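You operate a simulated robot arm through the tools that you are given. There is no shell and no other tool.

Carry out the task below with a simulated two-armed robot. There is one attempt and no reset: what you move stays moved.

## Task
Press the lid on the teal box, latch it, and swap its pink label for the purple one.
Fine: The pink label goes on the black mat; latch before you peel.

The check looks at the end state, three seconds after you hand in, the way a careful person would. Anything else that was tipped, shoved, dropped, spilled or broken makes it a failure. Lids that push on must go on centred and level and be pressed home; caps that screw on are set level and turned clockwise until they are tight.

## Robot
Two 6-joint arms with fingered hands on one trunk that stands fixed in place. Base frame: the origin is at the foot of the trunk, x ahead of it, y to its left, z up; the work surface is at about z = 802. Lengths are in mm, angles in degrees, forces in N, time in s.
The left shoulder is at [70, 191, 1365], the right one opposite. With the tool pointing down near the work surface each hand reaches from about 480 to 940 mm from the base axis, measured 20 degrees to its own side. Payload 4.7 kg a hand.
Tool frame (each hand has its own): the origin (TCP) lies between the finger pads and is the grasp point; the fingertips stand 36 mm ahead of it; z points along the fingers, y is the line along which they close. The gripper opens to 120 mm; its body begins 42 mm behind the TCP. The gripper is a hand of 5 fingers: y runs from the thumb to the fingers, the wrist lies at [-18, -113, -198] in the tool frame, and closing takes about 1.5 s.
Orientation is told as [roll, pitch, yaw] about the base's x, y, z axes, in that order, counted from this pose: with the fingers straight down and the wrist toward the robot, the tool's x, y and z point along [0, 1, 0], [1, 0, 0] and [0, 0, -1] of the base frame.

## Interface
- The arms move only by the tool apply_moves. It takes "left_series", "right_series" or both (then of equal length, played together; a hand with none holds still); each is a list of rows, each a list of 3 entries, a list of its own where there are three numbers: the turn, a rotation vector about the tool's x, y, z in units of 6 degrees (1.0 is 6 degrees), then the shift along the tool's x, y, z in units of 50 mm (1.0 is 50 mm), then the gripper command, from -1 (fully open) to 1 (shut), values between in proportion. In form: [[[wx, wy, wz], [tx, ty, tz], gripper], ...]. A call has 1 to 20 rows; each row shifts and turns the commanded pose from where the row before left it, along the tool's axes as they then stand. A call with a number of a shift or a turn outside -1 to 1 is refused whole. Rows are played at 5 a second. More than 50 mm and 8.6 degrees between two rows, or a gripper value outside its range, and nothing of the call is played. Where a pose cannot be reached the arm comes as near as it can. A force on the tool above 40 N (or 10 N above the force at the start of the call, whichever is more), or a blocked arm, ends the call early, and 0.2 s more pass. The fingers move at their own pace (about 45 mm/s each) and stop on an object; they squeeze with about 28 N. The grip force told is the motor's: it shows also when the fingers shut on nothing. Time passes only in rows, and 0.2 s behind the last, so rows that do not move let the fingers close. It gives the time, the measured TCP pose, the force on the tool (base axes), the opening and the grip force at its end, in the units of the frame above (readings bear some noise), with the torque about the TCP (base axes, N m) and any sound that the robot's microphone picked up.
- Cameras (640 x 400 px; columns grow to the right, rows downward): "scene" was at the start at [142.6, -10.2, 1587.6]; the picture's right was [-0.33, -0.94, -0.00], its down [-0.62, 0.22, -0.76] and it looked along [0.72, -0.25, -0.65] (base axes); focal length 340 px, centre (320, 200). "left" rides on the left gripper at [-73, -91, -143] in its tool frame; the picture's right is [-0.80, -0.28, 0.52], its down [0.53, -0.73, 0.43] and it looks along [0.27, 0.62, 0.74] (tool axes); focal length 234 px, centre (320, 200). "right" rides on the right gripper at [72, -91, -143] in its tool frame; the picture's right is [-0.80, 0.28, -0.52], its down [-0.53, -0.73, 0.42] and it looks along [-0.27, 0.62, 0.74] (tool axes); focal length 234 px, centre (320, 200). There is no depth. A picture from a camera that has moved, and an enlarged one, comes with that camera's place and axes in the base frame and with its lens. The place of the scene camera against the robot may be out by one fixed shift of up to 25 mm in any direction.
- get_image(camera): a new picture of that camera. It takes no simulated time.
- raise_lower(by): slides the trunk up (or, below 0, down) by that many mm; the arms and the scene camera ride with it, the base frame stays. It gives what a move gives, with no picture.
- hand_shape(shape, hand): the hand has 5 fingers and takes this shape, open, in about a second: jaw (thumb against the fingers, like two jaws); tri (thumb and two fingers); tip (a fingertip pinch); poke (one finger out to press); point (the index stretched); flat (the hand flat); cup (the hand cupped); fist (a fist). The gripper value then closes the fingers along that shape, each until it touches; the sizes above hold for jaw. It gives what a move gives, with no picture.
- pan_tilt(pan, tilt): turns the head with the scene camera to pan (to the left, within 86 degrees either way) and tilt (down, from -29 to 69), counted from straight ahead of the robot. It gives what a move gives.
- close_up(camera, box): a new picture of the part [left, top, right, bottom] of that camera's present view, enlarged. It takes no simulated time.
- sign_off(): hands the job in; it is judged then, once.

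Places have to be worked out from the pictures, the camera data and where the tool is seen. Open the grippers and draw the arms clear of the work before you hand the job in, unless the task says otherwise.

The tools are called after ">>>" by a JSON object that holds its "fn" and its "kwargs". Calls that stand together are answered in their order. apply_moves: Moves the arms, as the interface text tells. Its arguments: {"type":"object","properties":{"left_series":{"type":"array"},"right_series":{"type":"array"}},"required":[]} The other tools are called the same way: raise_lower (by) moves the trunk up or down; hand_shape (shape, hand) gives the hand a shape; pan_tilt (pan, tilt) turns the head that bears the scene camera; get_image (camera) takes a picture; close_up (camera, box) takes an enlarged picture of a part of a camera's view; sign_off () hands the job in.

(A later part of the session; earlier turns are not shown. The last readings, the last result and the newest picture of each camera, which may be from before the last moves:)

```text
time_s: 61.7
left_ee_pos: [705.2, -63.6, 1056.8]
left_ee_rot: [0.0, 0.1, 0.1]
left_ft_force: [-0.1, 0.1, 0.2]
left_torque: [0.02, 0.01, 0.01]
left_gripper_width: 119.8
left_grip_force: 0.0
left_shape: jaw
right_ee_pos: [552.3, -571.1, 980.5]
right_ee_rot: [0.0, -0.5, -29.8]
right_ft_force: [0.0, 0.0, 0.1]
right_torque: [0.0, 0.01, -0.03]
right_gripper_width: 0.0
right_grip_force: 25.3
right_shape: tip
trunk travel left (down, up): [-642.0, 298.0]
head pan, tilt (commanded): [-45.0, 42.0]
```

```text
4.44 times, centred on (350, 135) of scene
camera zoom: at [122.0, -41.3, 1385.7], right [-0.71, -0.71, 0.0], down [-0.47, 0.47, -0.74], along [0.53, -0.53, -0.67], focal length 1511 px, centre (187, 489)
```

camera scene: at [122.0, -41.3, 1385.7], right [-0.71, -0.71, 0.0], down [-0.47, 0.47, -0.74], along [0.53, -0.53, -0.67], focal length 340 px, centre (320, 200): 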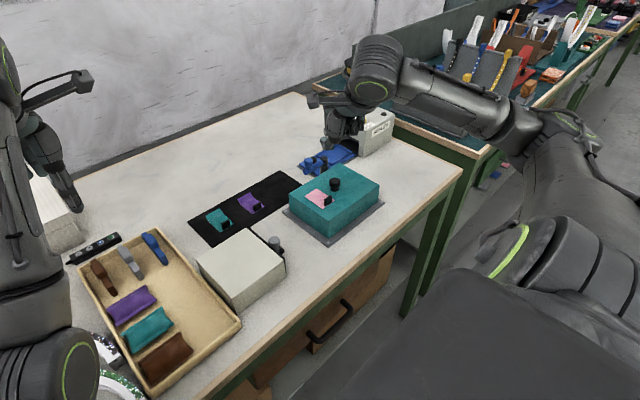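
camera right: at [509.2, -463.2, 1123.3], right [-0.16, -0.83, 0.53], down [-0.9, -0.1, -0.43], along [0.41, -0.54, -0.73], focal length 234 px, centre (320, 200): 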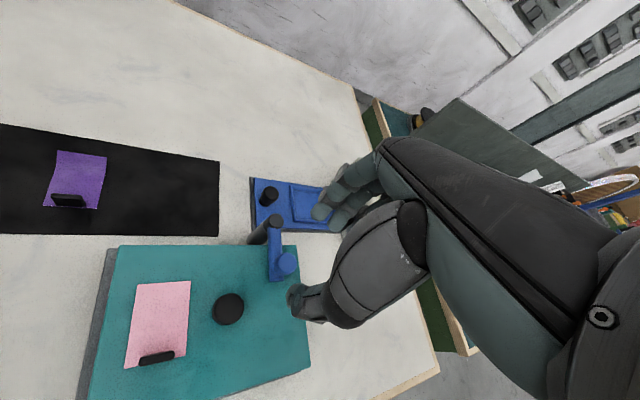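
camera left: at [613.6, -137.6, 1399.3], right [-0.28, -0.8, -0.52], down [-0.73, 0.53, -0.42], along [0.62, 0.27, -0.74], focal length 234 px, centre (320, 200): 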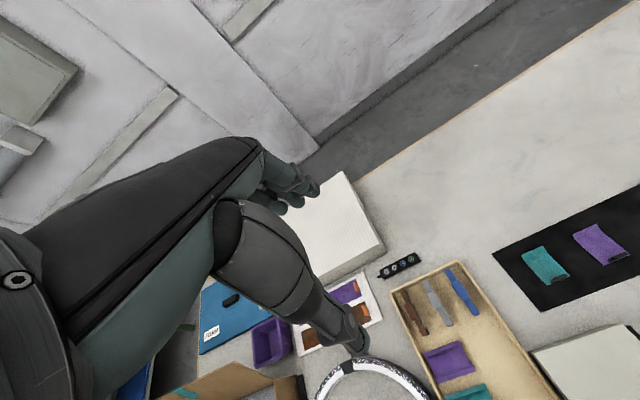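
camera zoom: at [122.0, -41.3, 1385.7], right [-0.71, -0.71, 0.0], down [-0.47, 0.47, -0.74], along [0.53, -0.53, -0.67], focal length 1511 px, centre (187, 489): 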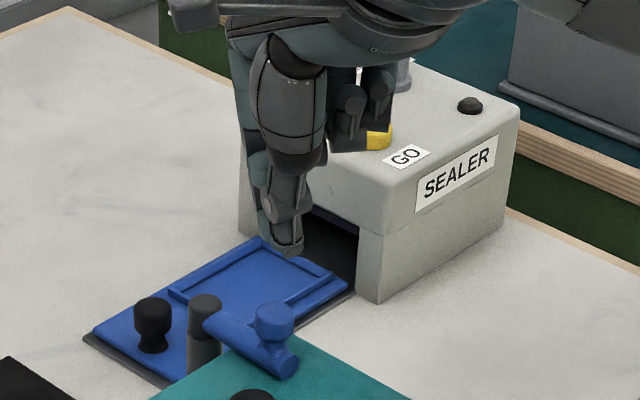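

The tips meet about 38 mm ahead of the TCP, essentially on its axis. I open to ~40 mm, turn the hand to 0° yaw (so it closes along x, across the tab) and move above the pink label's tab, expected at about (492, −474).

>>> {"fn": "apply_moves", "kwargs": {"right_series": [[[0, 0, -1], [0.218, -0.402, 0.08], 0.6], [[0, 0, -1], [0.258, -0.376, 0.08], 0.3], [[0, 0, -1], [0.296, -0.348, 0.08], 0.3], [[0, 0, -1], [0.33, -0.314, 0.08], 0.3], [[0, 0, -1], [0.362, -0.278, 0.08], 0.3], [[0, 0, 0], [0, 0, 0], 0.3]]}}

>>> {"fn": "get_image", "kwargs": {"camera": "right"}}

>>> {"fn": "close_up", "kwargs": {"camera": "scene", "box": [260, 90, 400, 220]}}

```text
time_s: 63.1
left_ee_pos: [704.7, -64.8, 1056.4]
left_ee_rot: [0.0, 0.1, 0.1]
left_ft_force: [0.2, 0.4, 0.4]
left_torque: [-0.01, 0.05, -0.03]
left_gripper_width: 120.0
left_grip_force: 0.1
left_shape: jaw
right_ee_pos: [493.9, -477.4, 960.2]
right_ee_rot: [-0.3, -0.4, 0.2]
right_ft_force: [0.4, -0.5, 0.6]
right_torque: [0.0, -0.01, 0.03]
right_gripper_width: 41.3
right_grip_force: 0.0
right_shape: tip
trunk travel left (down, up): [-642.0, 298.0]
head pan, tilt (commanded): [-45.0, 42.0]
```

```text
taken
camera right: at [401.5, -404.2, 1102.9], right [0.28, -0.8, 0.53], down [-0.73, -0.54, -0.43], along [0.63, -0.27, -0.73], focal length 234 px, centre (320, 200)
```

right: 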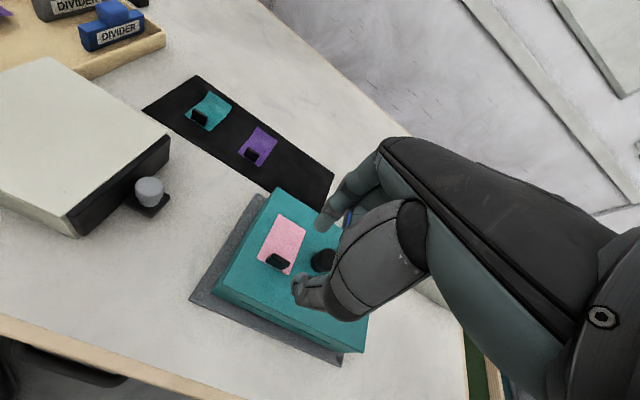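

```text
3.08 times, centred on (330, 155) of scene
camera zoom: at [122.1, -41.4, 1385.7], right [-0.71, -0.71, 0.0], down [-0.47, 0.47, -0.74], along [0.53, -0.53, -0.67], focal length 1046 px, centre (289, 338)
```

zoom: 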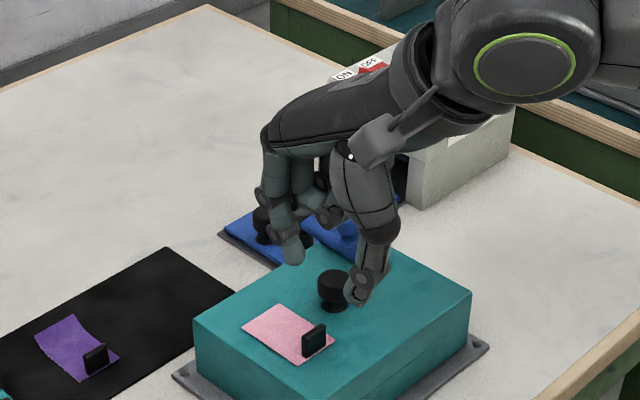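

Reached at 0° yaw. I zoom in on the pink label and its tab to measure them.

>>> {"fn": "close_up", "kwargs": {"camera": "right", "box": [230, 190, 350, 310]}}

>>> {"fn": "close_up", "kwargs": {"camera": "scene", "box": [300, 175, 350, 215]}}

```text
3.33 times, centred on (290, 250) of right
camera zoom: at [401.5, -404.2, 1102.9], right [0.28, -0.8, 0.53], down [-0.73, -0.54, -0.43], along [0.63, -0.27, -0.73], focal length 781 px, centre (420, 33)
```

zoom: 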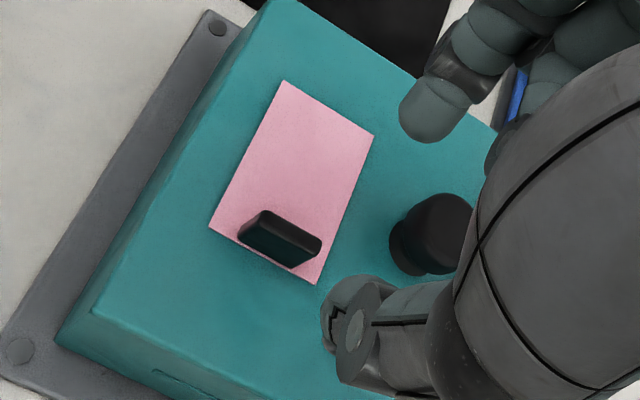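

```text
10.00 times, centred on (325, 195) of scene
camera zoom: at [122.1, -41.4, 1385.7], right [-0.71, -0.71, 0.0], down [-0.47, 0.47, -0.74], along [0.53, -0.53, -0.67], focal length 3399 px, centre (270, 250)
```

zoom: 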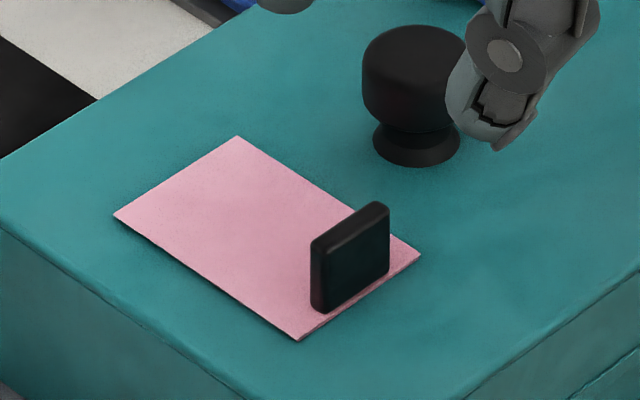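

The pink label spans x 491–551, y −450…−490 on the lid; its tab is an upright plate about 5 mm thick, 24 mm wide, 21 mm tall, near (497, −471). I bring the open pinch (41 mm) down around it, tips about 4 mm above the lid.

>>> {"fn": "apply_moves", "kwargs": {"right_series": [[[0.067, 0.05, 0.033], [0.128, 0.112, 0.2], 0.3], [[0, 0, 0], [0, 0, 0.4], 0.3], [[0, 0, 0], [0, 0, 0.3], 0.3], [[0, 0, 0], [0, 0, 0], 0.3]]}}

>>> {"fn": "close_up", "kwargs": {"camera": "right", "box": [230, 180, 370, 320]}}

>>> {"fn": "close_up", "kwargs": {"camera": "scene", "box": [300, 150, 370, 215]}}

```text
time_s: 64.1
left_ee_pos: [704.7, -64.9, 1056.4]
left_ee_rot: [0.0, 0.2, 0.1]
left_ft_force: [-0.2, 0.8, 0.1]
left_torque: [-0.02, -0.04, -0.02]
left_gripper_width: 119.7
left_grip_force: 0.0
left_shape: jaw
right_ee_pos: [501.4, -470.5, 915.2]
right_ee_rot: [0.1, 0.0, -0.2]
right_ft_force: [0.4, -0.7, 0.5]
right_torque: [-0.02, -0.01, 0.0]
right_gripper_width: 41.4
right_grip_force: 0.0
right_shape: tip
trunk travel left (down, up): [-642.0, 298.0]
head pan, tilt (commanded): [-45.0, 42.0]
```

```text
2.86 times, centred on (300, 250) of right
camera zoom: at [409.4, -396.2, 1058.4], right [0.28, -0.8, 0.52], down [-0.73, -0.53, -0.42], along [0.62, -0.27, -0.74], focal length 669 px, centre (377, 57)
```

zoom: 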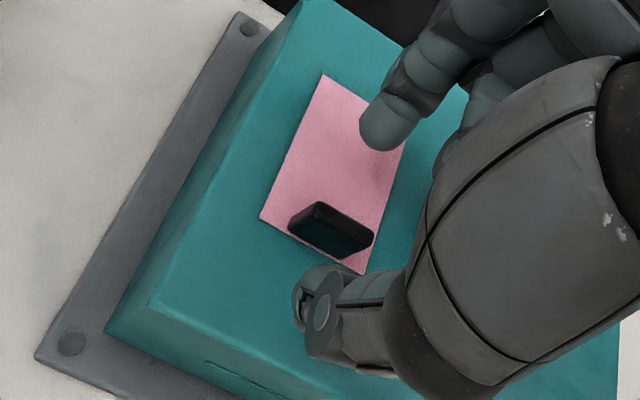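

```text
6.15 times, centred on (335, 182) of scene
camera zoom: at [122.0, -41.2, 1385.8], right [-0.71, -0.71, 0.0], down [-0.47, 0.47, -0.74], along [0.53, -0.53, -0.67], focal length 2092 px, centre (228, 308)
```

zoom: 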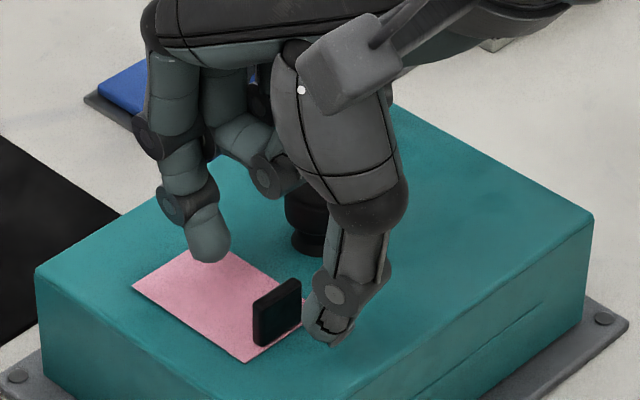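

Comparing both views, the tab is about 4.5 mm toward +y and 4.5 mm toward the thumb from the pinch line. I correct that and lower the last 10 mm.

>>> {"fn": "apply_moves", "kwargs": {"right_series": [[[0, 0, 0], [0.09, -0.09, 0], 0.3], [[0, 0, 0], [0, 0, 0.1], 0.3], [[0, 0, 0], [0, 0, 0.1], 0.3], [[0, 0, 0], [0, 0, 0], 0.3]]}}

>>> {"fn": "close_up", "kwargs": {"camera": "right", "box": [230, 180, 370, 320]}}

>>> {"fn": "close_up", "kwargs": {"camera": "scene", "box": [300, 150, 370, 215]}}

```text
time_s: 65.1
left_ee_pos: [705.1, -64.7, 1057.1]
left_ee_rot: [0.0, 0.1, 0.0]
left_ft_force: [0.2, -0.5, 0.0]
left_torque: [-0.02, -0.01, -0.02]
left_gripper_width: 119.8
left_grip_force: 0.0
left_shape: jaw
right_ee_pos: [495.5, -463.7, 904.8]
right_ee_rot: [0.1, 0.0, 0.0]
right_ft_force: [0.5, 0.7, 1.0]
right_torque: [-0.02, 0.01, -0.02]
right_gripper_width: 41.7
right_grip_force: 0.0
right_shape: tip
trunk travel left (down, up): [-642.0, 298.0]
head pan, tilt (commanded): [-45.0, 42.0]
```

```text
2.86 times, centred on (300, 250) of right
camera zoom: at [403.9, -391.2, 1048.9], right [0.28, -0.8, 0.52], down [-0.73, -0.53, -0.43], along [0.62, -0.27, -0.74], focal length 669 px, centre (377, 57)
```

zoom: 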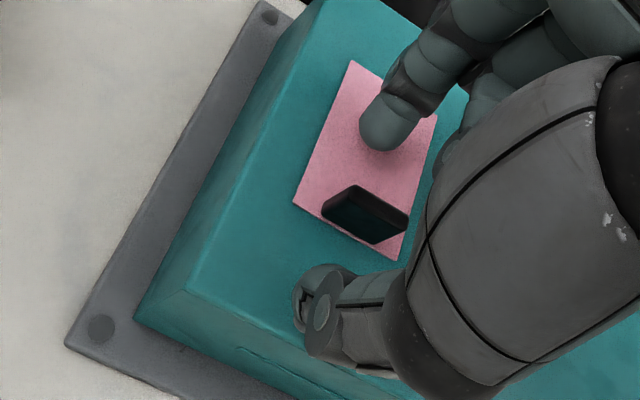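

```text
6.15 times, centred on (335, 182) of scene
camera zoom: at [121.9, -41.2, 1385.8], right [-0.71, -0.71, 0.0], down [-0.47, 0.47, -0.74], along [0.53, -0.53, -0.67], focal length 2092 px, centre (228, 308)
```

zoom: 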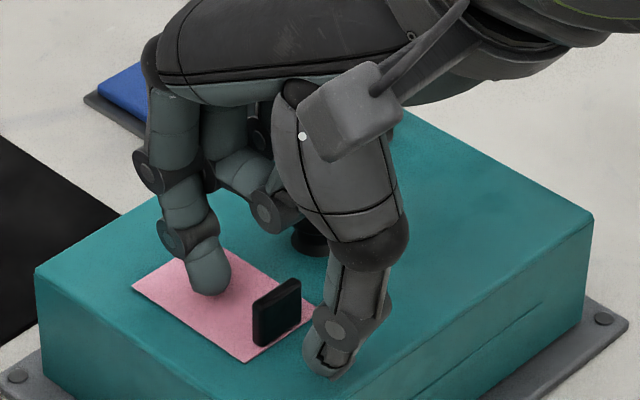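

The tab is now centred between index and thumb in both views. I close the pinch on it.

>>> {"fn": "apply_moves", "kwargs": {"right_series": [[[0, 0, 0], [0, 0, 0], 0.5], [[0, 0, 0], [0, 0, 0], 0.7], [[0, 0, 0], [0, 0, 0], 0.85], [[0, 0, 0], [0, 0, 0], 1], [[0, 0, 0], [0, 0, 0], 1], [[0, 0, 0], [0, 0, 0], 1], [[0, 0, 0], [0, 0, 0], 1]]}}

>>> {"fn": "close_up", "kwargs": {"camera": "right", "box": [230, 180, 370, 320]}}

>>> {"fn": "close_up", "kwargs": {"camera": "scene", "box": [300, 150, 370, 215]}}

```text
time_s: 66.7
left_ee_pos: [705.4, -64.4, 1055.8]
left_ee_rot: [0.0, 0.1, 0.1]
left_ft_force: [0.1, 0.7, 0.1]
left_torque: [0.0, 0.0, -0.03]
left_gripper_width: 119.8
left_grip_force: 0.1
left_shape: jaw
right_ee_pos: [495.3, -465.5, 905.0]
right_ee_rot: [0.1, 0.0, -0.1]
right_ft_force: [0.0, -0.6, 0.0]
right_torque: [-0.01, -0.03, -0.05]
right_gripper_width: 0.7
right_grip_force: 27.8
right_shape: tip
trunk travel left (down, up): [-642.0, 298.0]
head pan, tilt (commanded): [-45.0, 42.0]
```

```text
2.86 times, centred on (300, 250) of right
camera zoom: at [403.9, -391.5, 1048.9], right [0.28, -0.8, 0.52], down [-0.73, -0.53, -0.43], along [0.62, -0.27, -0.74], focal length 669 px, centre (377, 57)
```

zoom: 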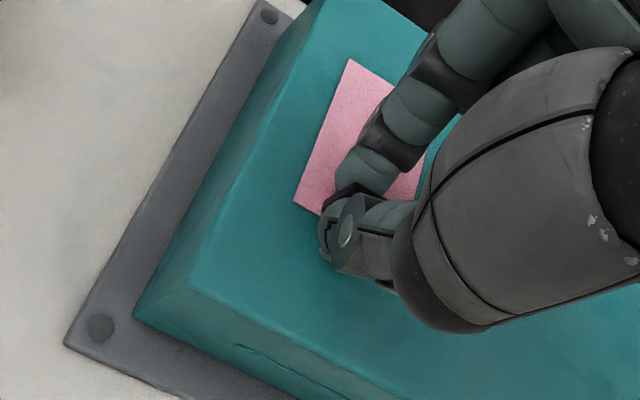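

```text
6.15 times, centred on (335, 182) of scene
camera zoom: at [122.0, -41.5, 1385.7], right [-0.71, -0.71, 0.0], down [-0.47, 0.47, -0.74], along [0.53, -0.53, -0.67], focal length 2092 px, centre (228, 308)
```

zoom: 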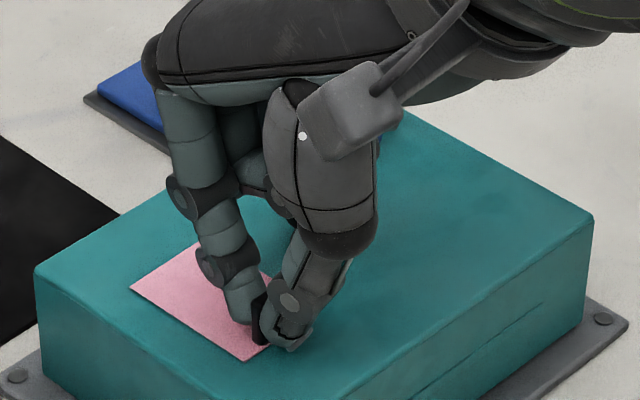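

The tab is held between thumb and index (27.8 N, something 0.7 mm thick by the gauge). I start peeling by lifting slowly a few millimetres, watching force and sound.

>>> {"fn": "apply_moves", "kwargs": {"right_series": [[[0, 0, 0], [0, 0, -0.04], 1], [[0, 0, 0], [0, 0, -0.04], 1], [[0, 0, 0], [0, 0, -0.04], 1], [[0, 0, 0], [0, 0, 0], 1]]}}

>>> {"fn": "close_up", "kwargs": {"camera": "scene", "box": [290, 150, 360, 215]}}

```text
time_s: 67.7
left_ee_pos: [704.7, -63.8, 1056.5]
left_ee_rot: [0.0, 0.1, 0.1]
left_ft_force: [-0.5, -0.7, -0.1]
left_torque: [0.05, 0.03, -0.01]
left_gripper_width: 119.7
left_grip_force: 0.0
left_shape: jaw
right_ee_pos: [493.7, -464.3, 912.1]
right_ee_rot: [0.1, 0.1, 0.1]
right_ft_force: [0.1, 0.2, 0.6]
right_torque: [0.01, 0.01, -0.03]
right_gripper_width: 0.3
right_grip_force: 28.1
right_shape: tip
trunk travel left (down, up): [-642.0, 298.0]
head pan, tilt (commanded): [-45.0, 42.0]
```

```text
6.15 times, centred on (325, 182) of scene
camera zoom: at [121.9, -41.3, 1385.7], right [-0.71, -0.71, 0.0], down [-0.47, 0.47, -0.74], along [0.53, -0.53, -0.67], focal length 2092 px, centre (289, 308)
```

zoom: 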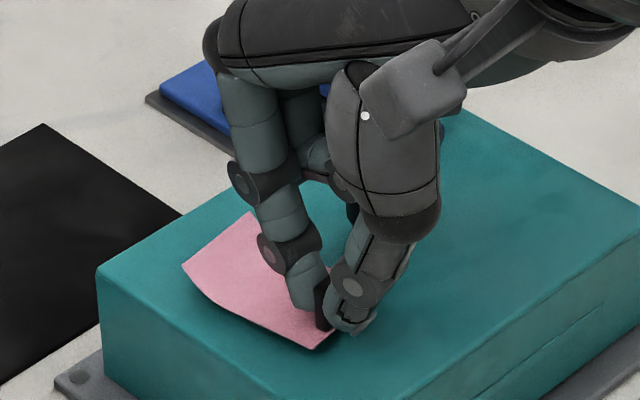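

The label is coming off with hardly any force, bending as it lifts. I keep lifting gently, 30 mm more.

>>> {"fn": "apply_moves", "kwargs": {"right_series": [[[0, 0, 0], [0, 0.02, -0.1], 1], [[0, 0, 0], [0, 0.02, -0.1], 1], [[0, 0, 0], [0, 0.02, -0.1], 1], [[0, 0, 0], [0, 0.02, -0.1], 1], [[0, 0, 0], [0, 0.02, -0.1], 1], [[0, 0, 0], [0, 0.02, -0.1], 1], [[0, 0, 0], [0, 0, 0], 1]]}}

>>> {"fn": "close_up", "kwargs": {"camera": "scene", "box": [280, 130, 370, 215]}}

>>> {"fn": "get_image", "kwargs": {"camera": "right"}}

```text
time_s: 69.3
left_ee_pos: [703.8, -64.6, 1056.3]
left_ee_rot: [-0.1, 0.1, 0.1]
left_ft_force: [-0.3, -0.2, 0.1]
left_torque: [0.0, -0.01, -0.04]
left_gripper_width: 119.7
left_grip_force: 0.1
left_shape: jaw
right_ee_pos: [500.2, -463.9, 940.4]
right_ee_rot: [0.1, 0.0, 0.0]
right_ft_force: [0.6, 0.7, -0.6]
right_torque: [-0.03, 0.03, 0.0]
right_gripper_width: 0.6
right_grip_force: 28.1
right_shape: tip
trunk travel left (down, up): [-642.0, 298.0]
head pan, tilt (commanded): [-45.0, 42.0]
```

```text
4.71 times, centred on (325, 172) of scene
camera zoom: at [121.9, -41.4, 1385.7], right [-0.71, -0.71, 0.0], down [-0.47, 0.47, -0.74], along [0.53, -0.53, -0.67], focal length 1600 px, centre (296, 329)
```

zoom: 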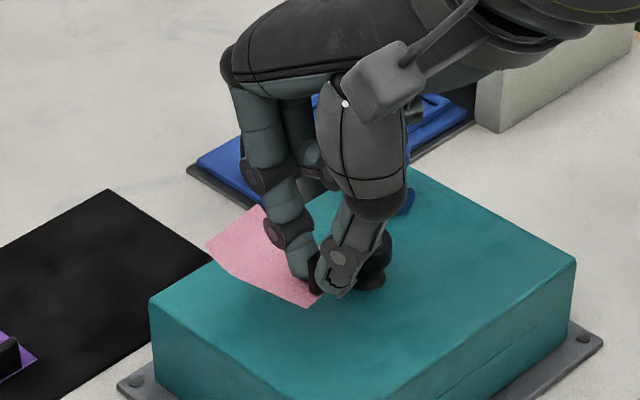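

```text
taken
camera right: at [408.9, -391.5, 1085.1], right [0.28, -0.8, 0.52], down [-0.73, -0.53, -0.43], along [0.62, -0.27, -0.74], focal length 234 px, centre (320, 200)
```

right: 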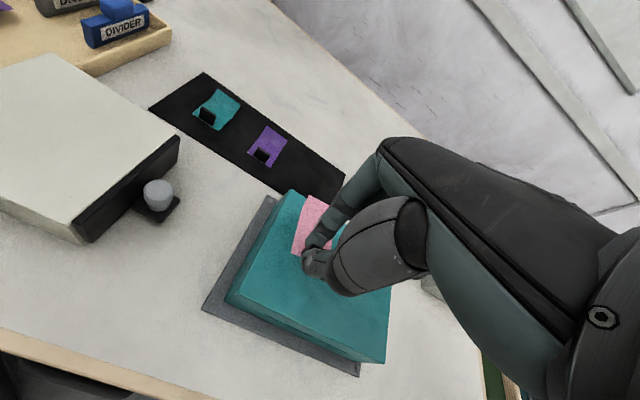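

The pink label is fully off and held by its tab. I carry it over to the free right part of the black mat (mat about x 638–731, y −525…−239; purple label ends at y≈−406), aiming the label centre at about (685, −465).

>>> {"fn": "apply_moves", "kwargs": {"right_series": [[[0, 0, 0], [0, 0, -0.3], 1], [[0, 0, 0], [0.02, 0.6, 0], 1], [[0, 0, 0], [0.02, 0.7, 0], 1], [[0, 0, 0], [0.02, 0.7, 0], 1], [[0, 0, 0], [0.02, 0.7, 0], 1], [[0, 0, 0], [0, 0.48, 0], 1], [[0, 0, 0], [0, 0, 0], 1]]}}

>>> {"fn": "get_image", "kwargs": {"camera": "right"}}

>>> {"fn": "get_image", "kwargs": {"camera": "scene"}}

```text
time_s: 70.9
left_ee_pos: [706.0, -64.3, 1056.7]
left_ee_rot: [0.0, 0.0, 0.1]
left_ft_force: [-0.3, -0.9, 0.0]
left_torque: [-0.02, -0.03, 0.03]
left_gripper_width: 119.7
left_grip_force: 0.0
left_shape: jaw
right_ee_pos: [659.8, -460.5, 954.1]
right_ee_rot: [0.0, 0.0, 0.0]
right_ft_force: [-0.4, -0.3, -0.4]
right_torque: [0.0, 0.0, -0.01]
right_gripper_width: 0.8
right_grip_force: 27.9
right_shape: tip
trunk travel left (down, up): [-642.0, 298.0]
head pan, tilt (commanded): [-45.0, 42.0]
```

```text
taken
camera right: at [568.1, -387.0, 1098.0], right [0.28, -0.8, 0.52], down [-0.73, -0.53, -0.43], along [0.62, -0.27, -0.74], focal length 234 px, centre (320, 200)
```

right: 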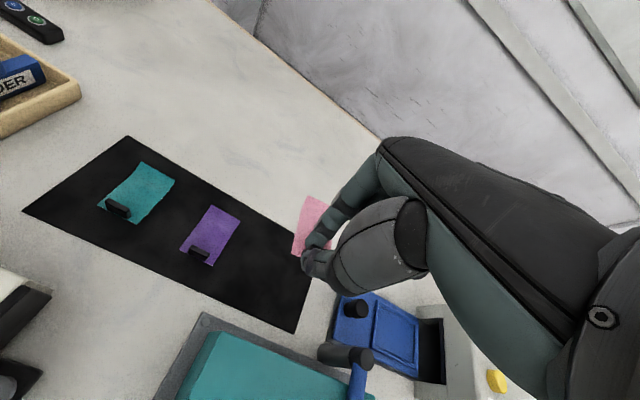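

```text
taken
camera scene: at [121.6, -41.4, 1385.8], right [-0.71, -0.71, 0.0], down [-0.47, 0.47, -0.74], along [0.53, -0.53, -0.67], focal length 340 px, centre (320, 200)
```

scene: 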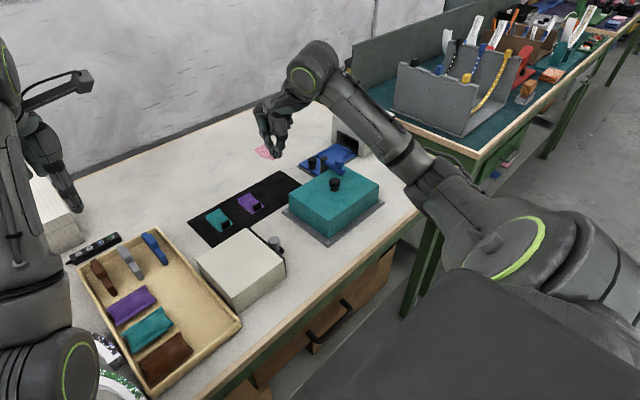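

The mat measures x 617–732, y −526…−236, the purple label x 644–704, y −360…−400 (centred on the mat). I move the pink label to centre x≈674 and lower in stages, first to TCP z≈875.

>>> {"fn": "apply_moves", "kwargs": {"right_series": [[[0, 0, 0], [0, -0.226, 0.3], 1], [[0, 0, 0], [0, 0, 0.6], 1], [[0, 0, 0], [0, 0, 0.68], 1], [[0, 0, 0], [0, 0, 0], 1]]}}

>>> {"fn": "close_up", "kwargs": {"camera": "right", "box": [200, 120, 420, 320]}}

>>> {"fn": "close_up", "kwargs": {"camera": "scene", "box": [210, 100, 350, 230]}}

```text
time_s: 71.9
left_ee_pos: [703.8, -64.5, 1055.4]
left_ee_rot: [0.0, 0.0, 0.2]
left_ft_force: [0.5, -0.6, 0.8]
left_torque: [-0.02, 0.02, 0.03]
left_gripper_width: 119.9
left_grip_force: 0.0
left_shape: jaw
right_ee_pos: [647.8, -462.0, 878.5]
right_ee_rot: [0.0, -0.1, -0.2]
right_ft_force: [0.8, -0.1, -0.1]
right_torque: [-0.02, 0.02, -0.02]
right_gripper_width: 0.7
right_grip_force: 28.1
right_shape: tip
trunk travel left (down, up): [-642.0, 298.0]
head pan, tilt (commanded): [-45.0, 42.0]
```

```text
2.00 times, centred on (310, 220) of right
camera zoom: at [557.1, -387.8, 1021.3], right [0.28, -0.8, 0.52], down [-0.73, -0.53, -0.43], along [0.62, -0.27, -0.74], focal length 468 px, centre (340, 160)
```

zoom: 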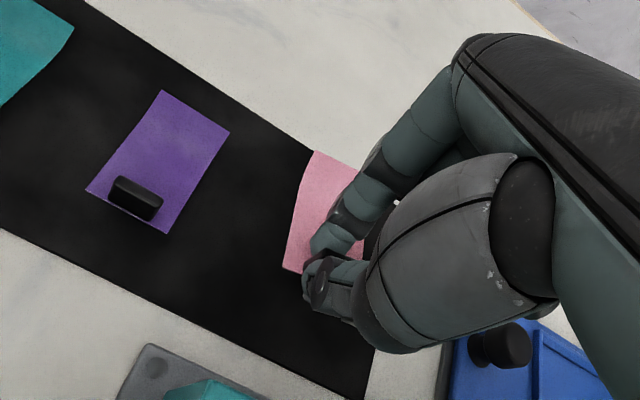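

```text
3.08 times, centred on (280, 165) of scene
camera zoom: at [121.8, -41.0, 1385.8], right [-0.71, -0.71, 0.0], down [-0.47, 0.47, -0.74], along [0.53, -0.53, -0.67], focal length 1046 px, centre (443, 308)
```

zoom: 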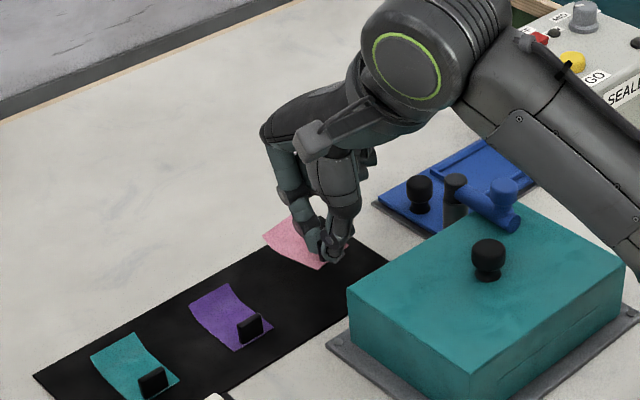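

Clear all around; the label hangs over the free end of the mat. I lower the last ~33 mm slowly.

>>> {"fn": "apply_moves", "kwargs": {"right_series": [[[0, 0, 0], [0, 0, 0.25], 1], [[0, 0, 0], [0, 0, 0.2], 1], [[0, 0, 0], [0, 0, 0.1], 1], [[0, 0, 0], [0, 0, 0.06], 1], [[0, 0, 0], [0, 0, 0], 1]]}}

>>> {"fn": "close_up", "kwargs": {"camera": "right", "box": [200, 120, 420, 320]}}

>>> {"fn": "close_up", "kwargs": {"camera": "scene", "box": [240, 130, 330, 210]}}

```text
time_s: 73.1
left_ee_pos: [704.7, -64.1, 1056.8]
left_ee_rot: [0.0, 0.1, 0.1]
left_ft_force: [-0.9, -0.3, -0.2]
left_torque: [0.02, 0.02, 0.01]
left_gripper_width: 119.7
left_grip_force: 0.0
left_shape: jaw
right_ee_pos: [648.2, -460.0, 847.8]
right_ee_rot: [0.1, 0.0, 0.0]
right_ft_force: [-0.3, 0.7, -0.5]
right_torque: [0.01, -0.04, 0.0]
right_gripper_width: 0.2
right_grip_force: 28.3
right_shape: tip
trunk travel left (down, up): [-642.0, 298.0]
head pan, tilt (commanded): [-45.0, 42.0]
```

```text
2.00 times, centred on (310, 220) of right
camera zoom: at [557.1, -387.4, 991.2], right [0.28, -0.8, 0.52], down [-0.73, -0.53, -0.43], along [0.62, -0.27, -0.74], focal length 468 px, centre (340, 160)
```

zoom: 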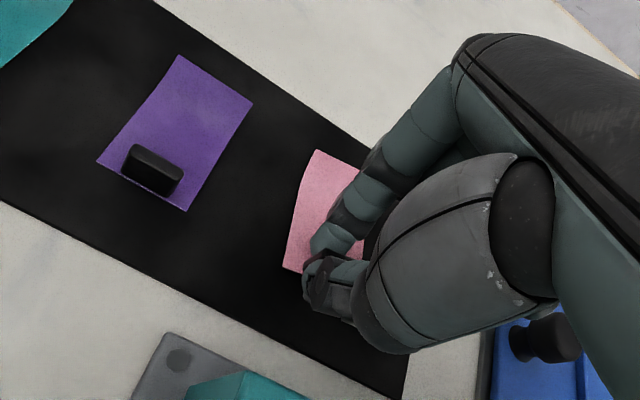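

```text
5.00 times, centred on (285, 170) of scene
camera zoom: at [121.9, -41.2, 1385.8], right [-0.71, -0.71, 0.0], down [-0.47, 0.47, -0.74], along [0.53, -0.53, -0.67], focal length 1699 px, centre (495, 350)
```

zoom: 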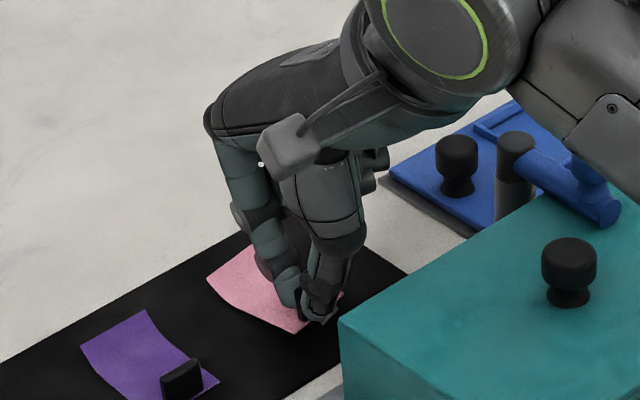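

The label is only a couple of millimetres above the mat (no contact force yet). I lower 2.5 mm more and then release it.

>>> {"fn": "apply_moves", "kwargs": {"right_series": [[[0, 0, 0], [0, 0, 0.05], 1], [[0, 0, 0], [0, 0, 0], 1]]}}

```text
time_s: 73.7
left_ee_pos: [705.1, -64.3, 1056.0]
left_ee_rot: [0.0, 0.1, 0.1]
left_ft_force: [-0.6, -0.5, 0.9]
left_torque: [0.0, -0.04, -0.03]
left_gripper_width: 119.5
left_grip_force: 0.2
left_shape: jaw
right_ee_pos: [646.3, -461.5, 844.5]
right_ee_rot: [0.0, 0.0, -0.1]
right_ft_force: [-0.3, -0.2, 1.2]
right_torque: [-0.02, -0.05, 0.0]
right_gripper_width: 0.4
right_grip_force: 28.6
right_shape: tip
trunk travel left (down, up): [-642.0, 298.0]
head pan, tilt (commanded): [-45.0, 42.0]
```

Light contact (about 1 N). I open to about 36 mm and rise straight up.

>>> {"fn": "apply_moves", "kwargs": {"right_series": [[[0, 0, 0], [0, 0, 0], 0.8], [[0, 0, 0], [0, 0, 0], 0.6], [[0, 0, 0], [0, 0, 0], 0.4], [[0, 0, 0], [0, 0, 0], 0.4], [[0, 0, 0], [0, 0, -0.2], 0.4], [[0, 0, 0], [0, 0, -0.4], 0.4], [[0, 0, 0], [0, 0, -0.6], 0.4], [[0, 0, 0], [0, 0, 0], 0.4]]}}

>>> {"fn": "get_image", "kwargs": {"camera": "right"}}

>>> {"fn": "close_up", "kwargs": {"camera": "scene", "box": [210, 110, 350, 230]}}

```text
time_s: 75.5
left_ee_pos: [704.5, -65.0, 1056.9]
left_ee_rot: [0.0, 0.2, 0.2]
left_ft_force: [-0.8, 0.0, -0.1]
left_torque: [0.02, -0.02, 0.02]
left_gripper_width: 119.7
left_grip_force: 0.0
left_shape: jaw
right_ee_pos: [647.2, -461.2, 904.5]
right_ee_rot: [0.0, 0.1, -0.1]
right_ft_force: [0.2, -0.7, 0.2]
right_torque: [0.0, -0.03, 0.04]
right_gripper_width: 35.7
right_grip_force: 0.1
right_shape: tip
trunk travel left (down, up): [-642.0, 298.0]
head pan, tilt (commanded): [-45.0, 42.0]
```

```text
taken
camera right: at [556.4, -388.2, 1047.8], right [0.28, -0.8, 0.52], down [-0.73, -0.53, -0.42], along [0.62, -0.27, -0.74], focal length 234 px, centre (320, 200)
```

right: 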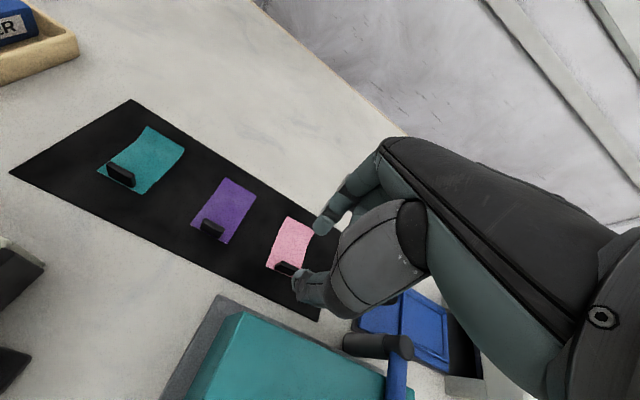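

```text
3.33 times, centred on (280, 170) of scene
camera zoom: at [122.2, -41.5, 1385.7], right [-0.71, -0.71, 0.0], down [-0.47, 0.47, -0.74], along [0.53, -0.53, -0.67], focal length 1133 px, centre (453, 300)
```

zoom: 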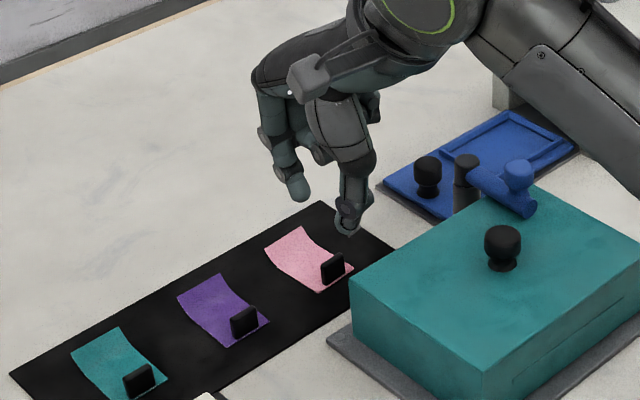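

The pink label lies flat on the mat, fully inside it, clear of the purple one. I now zoom to measure the purple label against the pink one, since the pink one tells me exactly where the TCP belongs relative to a tab.

>>> {"fn": "close_up", "kwargs": {"camera": "right", "box": [180, 160, 340, 300]}}

>>> {"fn": "close_up", "kwargs": {"camera": "scene", "box": [255, 165, 325, 220]}}

```text
2.86 times, centred on (260, 230) of right
camera zoom: at [556.4, -388.2, 1047.8], right [0.28, -0.8, 0.52], down [-0.73, -0.53, -0.42], along [0.62, -0.27, -0.74], focal length 669 px, centre (491, 114)
```

zoom: 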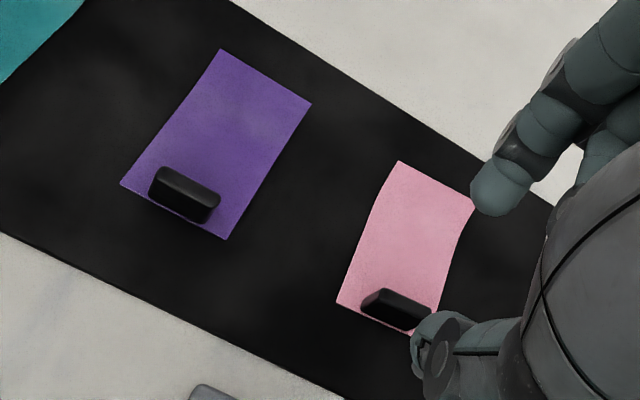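

```text
7.27 times, centred on (290, 192) of scene
camera zoom: at [122.2, -41.5, 1385.7], right [-0.71, -0.71, 0.0], down [-0.47, 0.47, -0.74], along [0.53, -0.53, -0.67], focal length 2472 px, centre (538, 254)
```

zoom: 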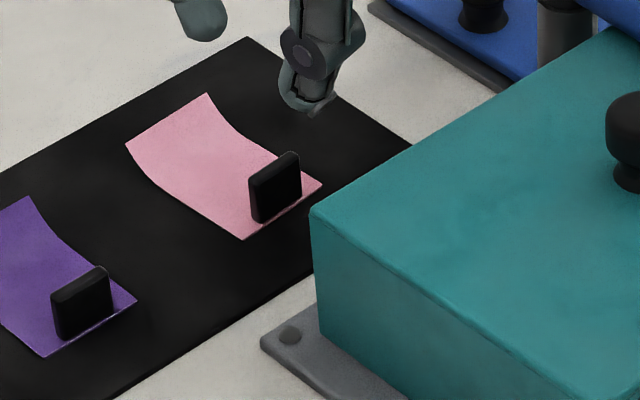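

The two labels lie alike, the purple 85.5 mm to the left (near edge x≈644.5, y −361…−400). So the TCP goes to (647.5, −375.5); I move there at height and lower to just above grasp height to check alignment.

>>> {"fn": "apply_moves", "kwargs": {"right_series": [[[0, 0, 0], [0.571, 0.004, 0], 0.3], [[0, 0, 0], [0.571, 0.004, 0], 0.3], [[0, 0, 0], [0.571, 0, 0], 0.3], [[0, 0, 0], [0, 0, 0.5], 0.3], [[0, 0, 0], [0, 0, 0.4], 0.3], [[0, 0, 0], [0, 0, 0], 0.3]]}}

>>> {"fn": "close_up", "kwargs": {"camera": "right", "box": [230, 180, 370, 320]}}

>>> {"fn": "close_up", "kwargs": {"camera": "scene", "box": [220, 150, 310, 230]}}

```text
time_s: 76.9
left_ee_pos: [704.3, -64.0, 1057.7]
left_ee_rot: [0.0, 0.1, 0.2]
left_ft_force: [-1.2, -1.3, 0.6]
left_torque: [-0.03, -0.04, -0.02]
left_gripper_width: 119.7
left_grip_force: 0.1
left_shape: jaw
right_ee_pos: [646.7, -374.8, 859.9]
right_ee_rot: [0.0, 0.0, -0.1]
right_ft_force: [-0.1, -0.4, -0.4]
right_torque: [0.01, 0.0, -0.02]
right_gripper_width: 41.5
right_grip_force: 0.1
right_shape: tip
trunk travel left (down, up): [-642.0, 298.0]
head pan, tilt (commanded): [-45.0, 42.0]
```

```text
2.86 times, centred on (300, 250) of right
camera zoom: at [556.4, -301.4, 1003.7], right [0.28, -0.8, 0.52], down [-0.73, -0.53, -0.43], along [0.62, -0.27, -0.74], focal length 669 px, centre (377, 57)
```

zoom: 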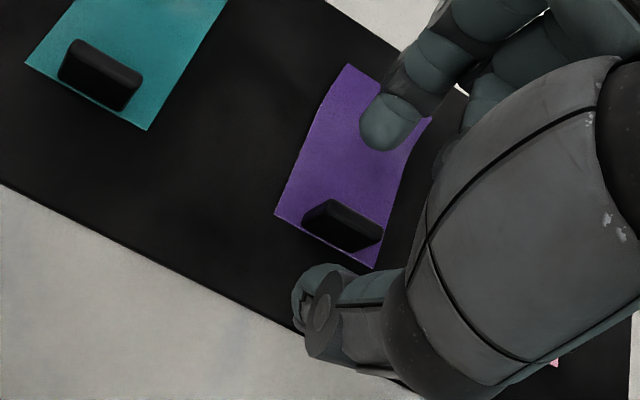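

```text
5.00 times, centred on (265, 190) of scene
camera zoom: at [121.9, -41.2, 1385.8], right [-0.71, -0.71, 0.0], down [-0.47, 0.47, -0.74], along [0.53, -0.53, -0.67], focal length 1699 px, centre (595, 250)
```

zoom: 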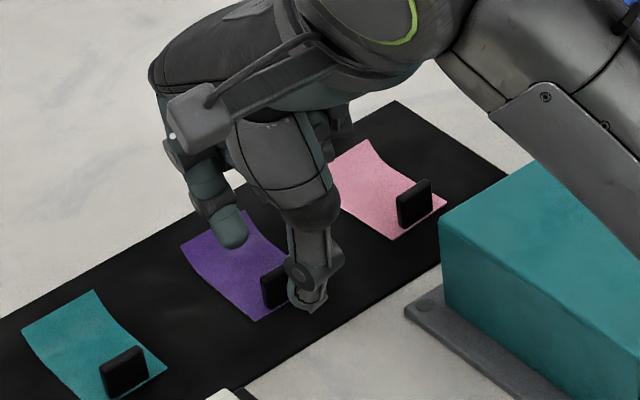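

The purple tab sits between the fingers in both views. I lower another 12 mm and compare with the picture I had at the pink tab before closing.

>>> {"fn": "apply_moves", "kwargs": {"right_series": [[[0, 0, 0], [0, 0, 0.14], 0.3], [[0, 0, 0], [0, 0, 0.12], 0.3], [[0, 0, 0], [0, 0, 0], 0.3]]}}

>>> {"fn": "close_up", "kwargs": {"camera": "right", "box": [230, 180, 370, 320]}}

>>> {"fn": "close_up", "kwargs": {"camera": "scene", "box": [235, 160, 305, 225]}}

```text
time_s: 77.7
left_ee_pos: [705.1, -63.4, 1055.3]
left_ee_rot: [0.0, 0.1, 0.2]
left_ft_force: [0.3, 1.3, -0.2]
left_torque: [-0.05, 0.02, -0.02]
left_gripper_width: 119.9
left_grip_force: 0.1
left_shape: jaw
right_ee_pos: [648.1, -374.8, 847.0]
right_ee_rot: [0.1, 0.0, 0.0]
right_ft_force: [-0.2, 0.1, -0.4]
right_torque: [0.02, 0.01, -0.02]
right_gripper_width: 41.7
right_grip_force: 0.1
right_shape: tip
trunk travel left (down, up): [-642.0, 298.0]
head pan, tilt (commanded): [-45.0, 42.0]
```

```text
2.86 times, centred on (300, 250) of right
camera zoom: at [557.8, -301.4, 990.8], right [0.28, -0.8, 0.52], down [-0.73, -0.53, -0.43], along [0.62, -0.27, -0.74], focal length 669 px, centre (377, 57)
```

zoom: 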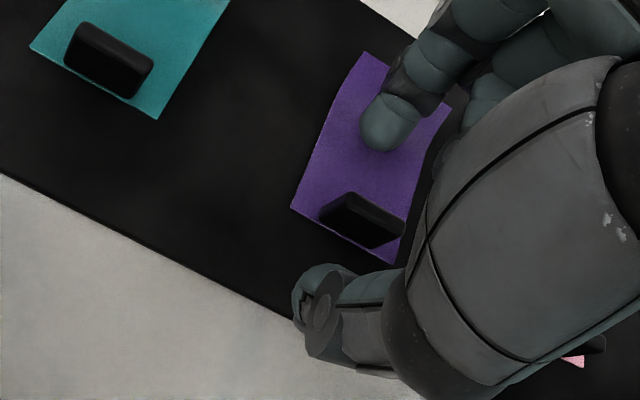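

```text
6.15 times, centred on (270, 192) of scene
camera zoom: at [122.0, -41.1, 1385.8], right [-0.71, -0.71, 0.0], down [-0.47, 0.47, -0.74], along [0.53, -0.53, -0.67], focal length 2092 px, centre (628, 246)
```

zoom: 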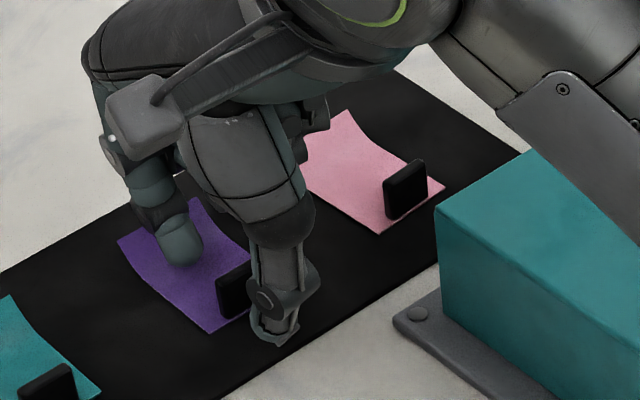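

It matches the pink case to within about 1.5 mm; I shift 1.5 mm toward −x, lower 1.5 mm and close the pinch on the purple tab.

>>> {"fn": "apply_moves", "kwargs": {"right_series": [[[0, 0, 0], [0, -0.03, 0.03], 0.3], [[0, 0, 0], [0, 0, 0], 0.5], [[0, 0, 0], [0, 0, 0], 0.7], [[0, 0, 0], [0, 0, 0], 0.85], [[0, 0, 0], [0, 0, 0], 1], [[0, 0, 0], [0, 0, 0], 1], [[0, 0, 0], [0, 0, 0], 1], [[0, 0, 0], [0, 0, 0], 1]]}}

>>> {"fn": "close_up", "kwargs": {"camera": "right", "box": [230, 180, 370, 320]}}

>>> {"fn": "close_up", "kwargs": {"camera": "scene", "box": [235, 160, 305, 225]}}

```text
time_s: 79.5
left_ee_pos: [704.8, -64.1, 1056.8]
left_ee_rot: [0.0, 0.1, 0.1]
left_ft_force: [-0.1, 0.5, -0.1]
left_torque: [-0.01, 0.0, -0.03]
left_gripper_width: 119.6
left_grip_force: 0.0
left_shape: jaw
right_ee_pos: [647.0, -374.9, 844.9]
right_ee_rot: [0.1, 0.0, 0.0]
right_ft_force: [0.1, -0.3, 0.8]
right_torque: [0.01, 0.0, -0.02]
right_gripper_width: 0.8
right_grip_force: 28.0
right_shape: tip
trunk travel left (down, up): [-642.0, 298.0]
head pan, tilt (commanded): [-45.0, 42.0]
```

```text
2.86 times, centred on (300, 250) of right
camera zoom: at [556.2, -301.3, 989.0], right [0.28, -0.8, 0.52], down [-0.73, -0.53, -0.43], along [0.62, -0.27, -0.74], focal length 669 px, centre (377, 57)
```

zoom: 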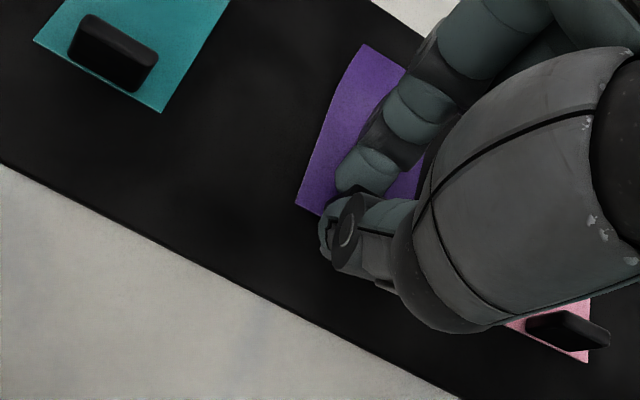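

```text
6.15 times, centred on (270, 192) of scene
camera zoom: at [122.0, -41.2, 1385.7], right [-0.71, -0.71, 0.0], down [-0.47, 0.47, -0.74], along [0.53, -0.53, -0.67], focal length 2092 px, centre (628, 246)
```

zoom: 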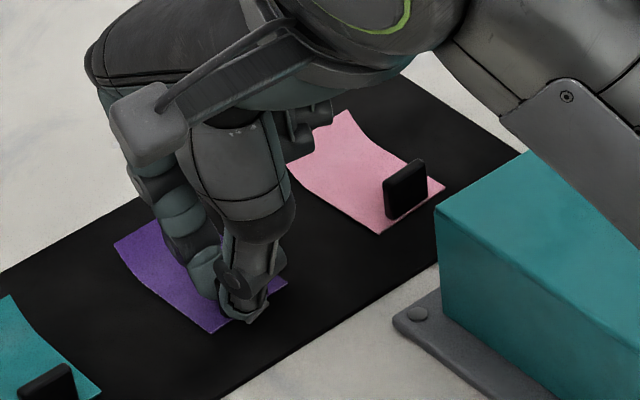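

Purple tab is gripped. I lift it 110 mm and carry it over the lid to the spot where the pink label was (TCP target about (496, −464)).

>>> {"fn": "apply_moves", "kwargs": {"right_series": [[[0, 0, 0], [0, 0, -0.1], 1], [[0, 0, 0], [0, 0, -0.3], 1], [[0, 0, 0], [0, 0, -0.6], 1], [[0, 0, 0], [0, 0, -0.7], 1], [[0, 0, 0], [0, 0, -0.5], 1], [[0, 0, 0], [-0.356, -0.604, 0], 1], [[0, 0, 0], [-0.356, -0.604, 0], 1], [[0, 0, 0], [-0.356, -0.604, 0], 1], [[0, 0, 0], [-0.356, -0.604, 0], 1], [[0, 0, 0], [-0.356, -0.604, 0], 1], [[0, 0, 0], [0, 0, 0], 1]]}}

>>> {"fn": "get_image", "kwargs": {"camera": "right"}}

>>> {"fn": "close_up", "kwargs": {"camera": "scene", "box": [210, 90, 400, 240]}}

```text
time_s: 81.9
left_ee_pos: [705.4, -62.9, 1054.5]
left_ee_rot: [0.0, 0.1, 0.1]
left_ft_force: [-0.4, 0.3, 0.6]
left_torque: [0.02, 0.06, -0.05]
left_gripper_width: 119.8
left_grip_force: 0.1
left_shape: jaw
right_ee_pos: [496.1, -464.2, 953.7]
right_ee_rot: [0.0, 0.1, -0.1]
right_ft_force: [0.3, -0.6, 0.2]
right_torque: [0.02, 0.0, 0.0]
right_gripper_width: 0.8
right_grip_force: 28.1
right_shape: tip
trunk travel left (down, up): [-642.0, 298.0]
head pan, tilt (commanded): [-45.0, 42.0]
```

```text
taken
camera right: at [406.6, -390.4, 1098.4], right [0.28, -0.8, 0.52], down [-0.73, -0.53, -0.42], along [0.62, -0.27, -0.74], focal length 234 px, centre (320, 200)
```

right: 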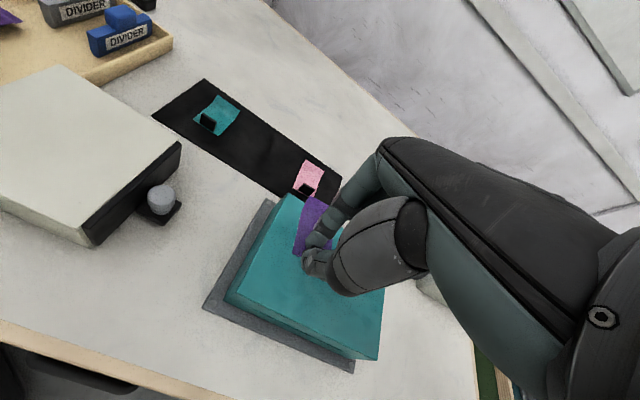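

```text
2.67 times, centred on (305, 165) of scene
camera zoom: at [123.5, -41.1, 1385.6], right [-0.71, -0.71, 0.0], down [-0.47, 0.47, -0.74], along [0.52, -0.53, -0.67], focal length 906 px, centre (360, 293)
```

zoom: 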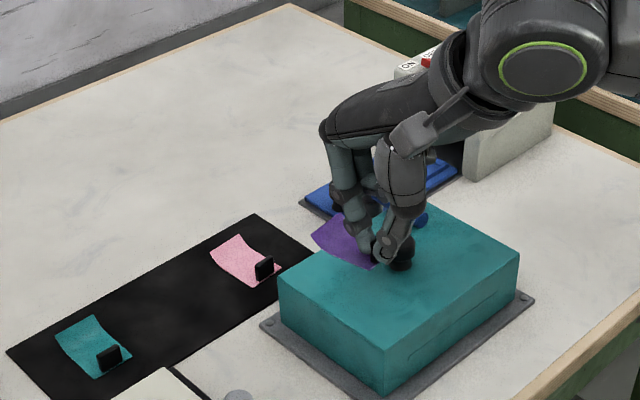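

The purple label is over its place. I lower it towards the lid, stopping a few mm above (TCP z≈909), and look.

>>> {"fn": "apply_moves", "kwargs": {"right_series": [[[0, 0, 0], [0, 0, 0.4], 1], [[0, 0, 0], [0, 0, 0.3], 1], [[0, 0, 0], [0, 0, 0.2], 1], [[0, 0, 0], [0, 0, 0], 1]]}}

>>> {"fn": "close_up", "kwargs": {"camera": "right", "box": [230, 180, 370, 320]}}

>>> {"fn": "close_up", "kwargs": {"camera": "scene", "box": [300, 150, 370, 215]}}

```text
time_s: 82.9
left_ee_pos: [704.6, -64.6, 1055.8]
left_ee_rot: [0.0, 0.1, 0.0]
left_ft_force: [-0.1, -0.2, 0.6]
left_torque: [0.02, -0.02, 0.02]
left_gripper_width: 119.6
left_grip_force: 0.0
left_shape: jaw
right_ee_pos: [497.8, -463.1, 910.4]
right_ee_rot: [0.3, 0.0, 0.1]
right_ft_force: [0.0, -0.1, 0.4]
right_torque: [0.0, -0.01, 0.0]
right_gripper_width: 0.7
right_grip_force: 27.7
right_shape: tip
trunk travel left (down, up): [-642.0, 298.0]
head pan, tilt (commanded): [-45.0, 42.0]
```

```text
2.86 times, centred on (300, 250) of right
camera zoom: at [405.7, -390.1, 1053.4], right [0.28, -0.8, 0.52], down [-0.73, -0.53, -0.42], along [0.62, -0.27, -0.74], focal length 669 px, centre (377, 57)
```

zoom: 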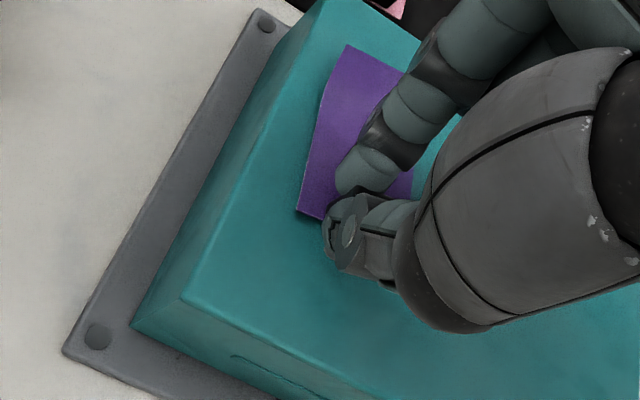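

```text
6.15 times, centred on (335, 182) of scene
camera zoom: at [122.1, -41.2, 1385.7], right [-0.71, -0.71, 0.0], down [-0.47, 0.47, -0.74], along [0.53, -0.53, -0.67], focal length 2092 px, centre (228, 308)
```

zoom: 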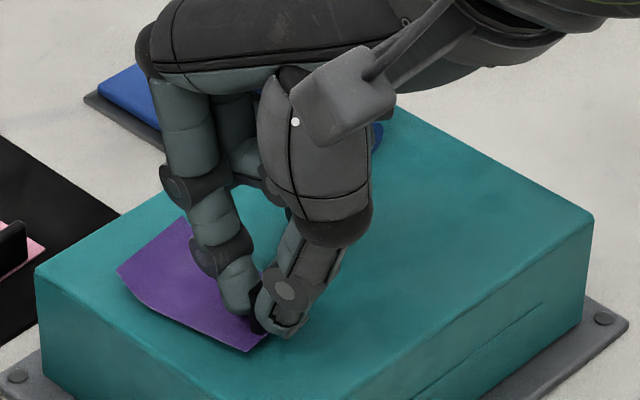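

The purple label's near-left corner measures (491.3, −450.4), matching where the pink one's was (490.9, −450.2). I lower onto the lid in small steps until light contact.

>>> {"fn": "apply_moves", "kwargs": {"right_series": [[[0, 0, 0], [0, 0, 0.04], 1], [[0, 0, 0], [0, 0, 0.04], 1], [[0, 0, 0], [0, 0, 0.03], 1], [[0, 0, 0], [0, 0, 0.02], 1], [[0, 0, 0], [0, 0, 0], 1]]}}

>>> {"fn": "close_up", "kwargs": {"camera": "scene", "box": [300, 150, 370, 215]}}

```text
time_s: 84.1
left_ee_pos: [703.6, -62.9, 1055.6]
left_ee_rot: [0.0, 0.2, 0.1]
left_ft_force: [-0.1, -0.3, 0.3]
left_torque: [0.0, 0.01, 0.03]
left_gripper_width: 119.8
left_grip_force: 0.0
left_shape: jaw
right_ee_pos: [494.6, -463.7, 905.4]
right_ee_rot: [0.0, 0.0, 0.1]
right_ft_force: [1.0, -0.4, 1.4]
right_torque: [-0.02, -0.05, 0.03]
right_gripper_width: 0.8
right_grip_force: 27.9
right_shape: tip
trunk travel left (down, up): [-642.0, 298.0]
head pan, tilt (commanded): [-45.0, 42.0]
```

```text
6.15 times, centred on (335, 182) of scene
camera zoom: at [121.8, -41.2, 1385.8], right [-0.71, -0.71, 0.0], down [-0.47, 0.47, -0.74], along [0.53, -0.53, -0.67], focal length 2092 px, centre (228, 308)
```

zoom: 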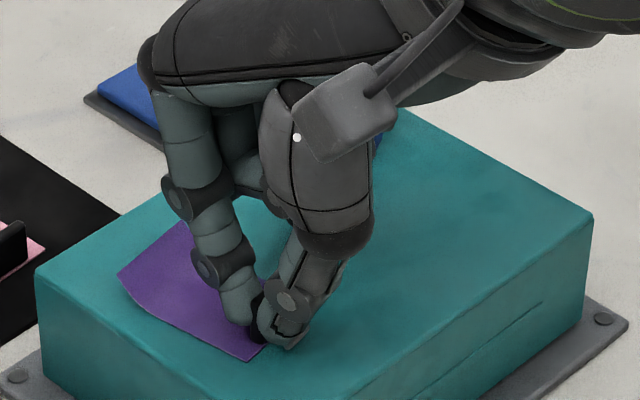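

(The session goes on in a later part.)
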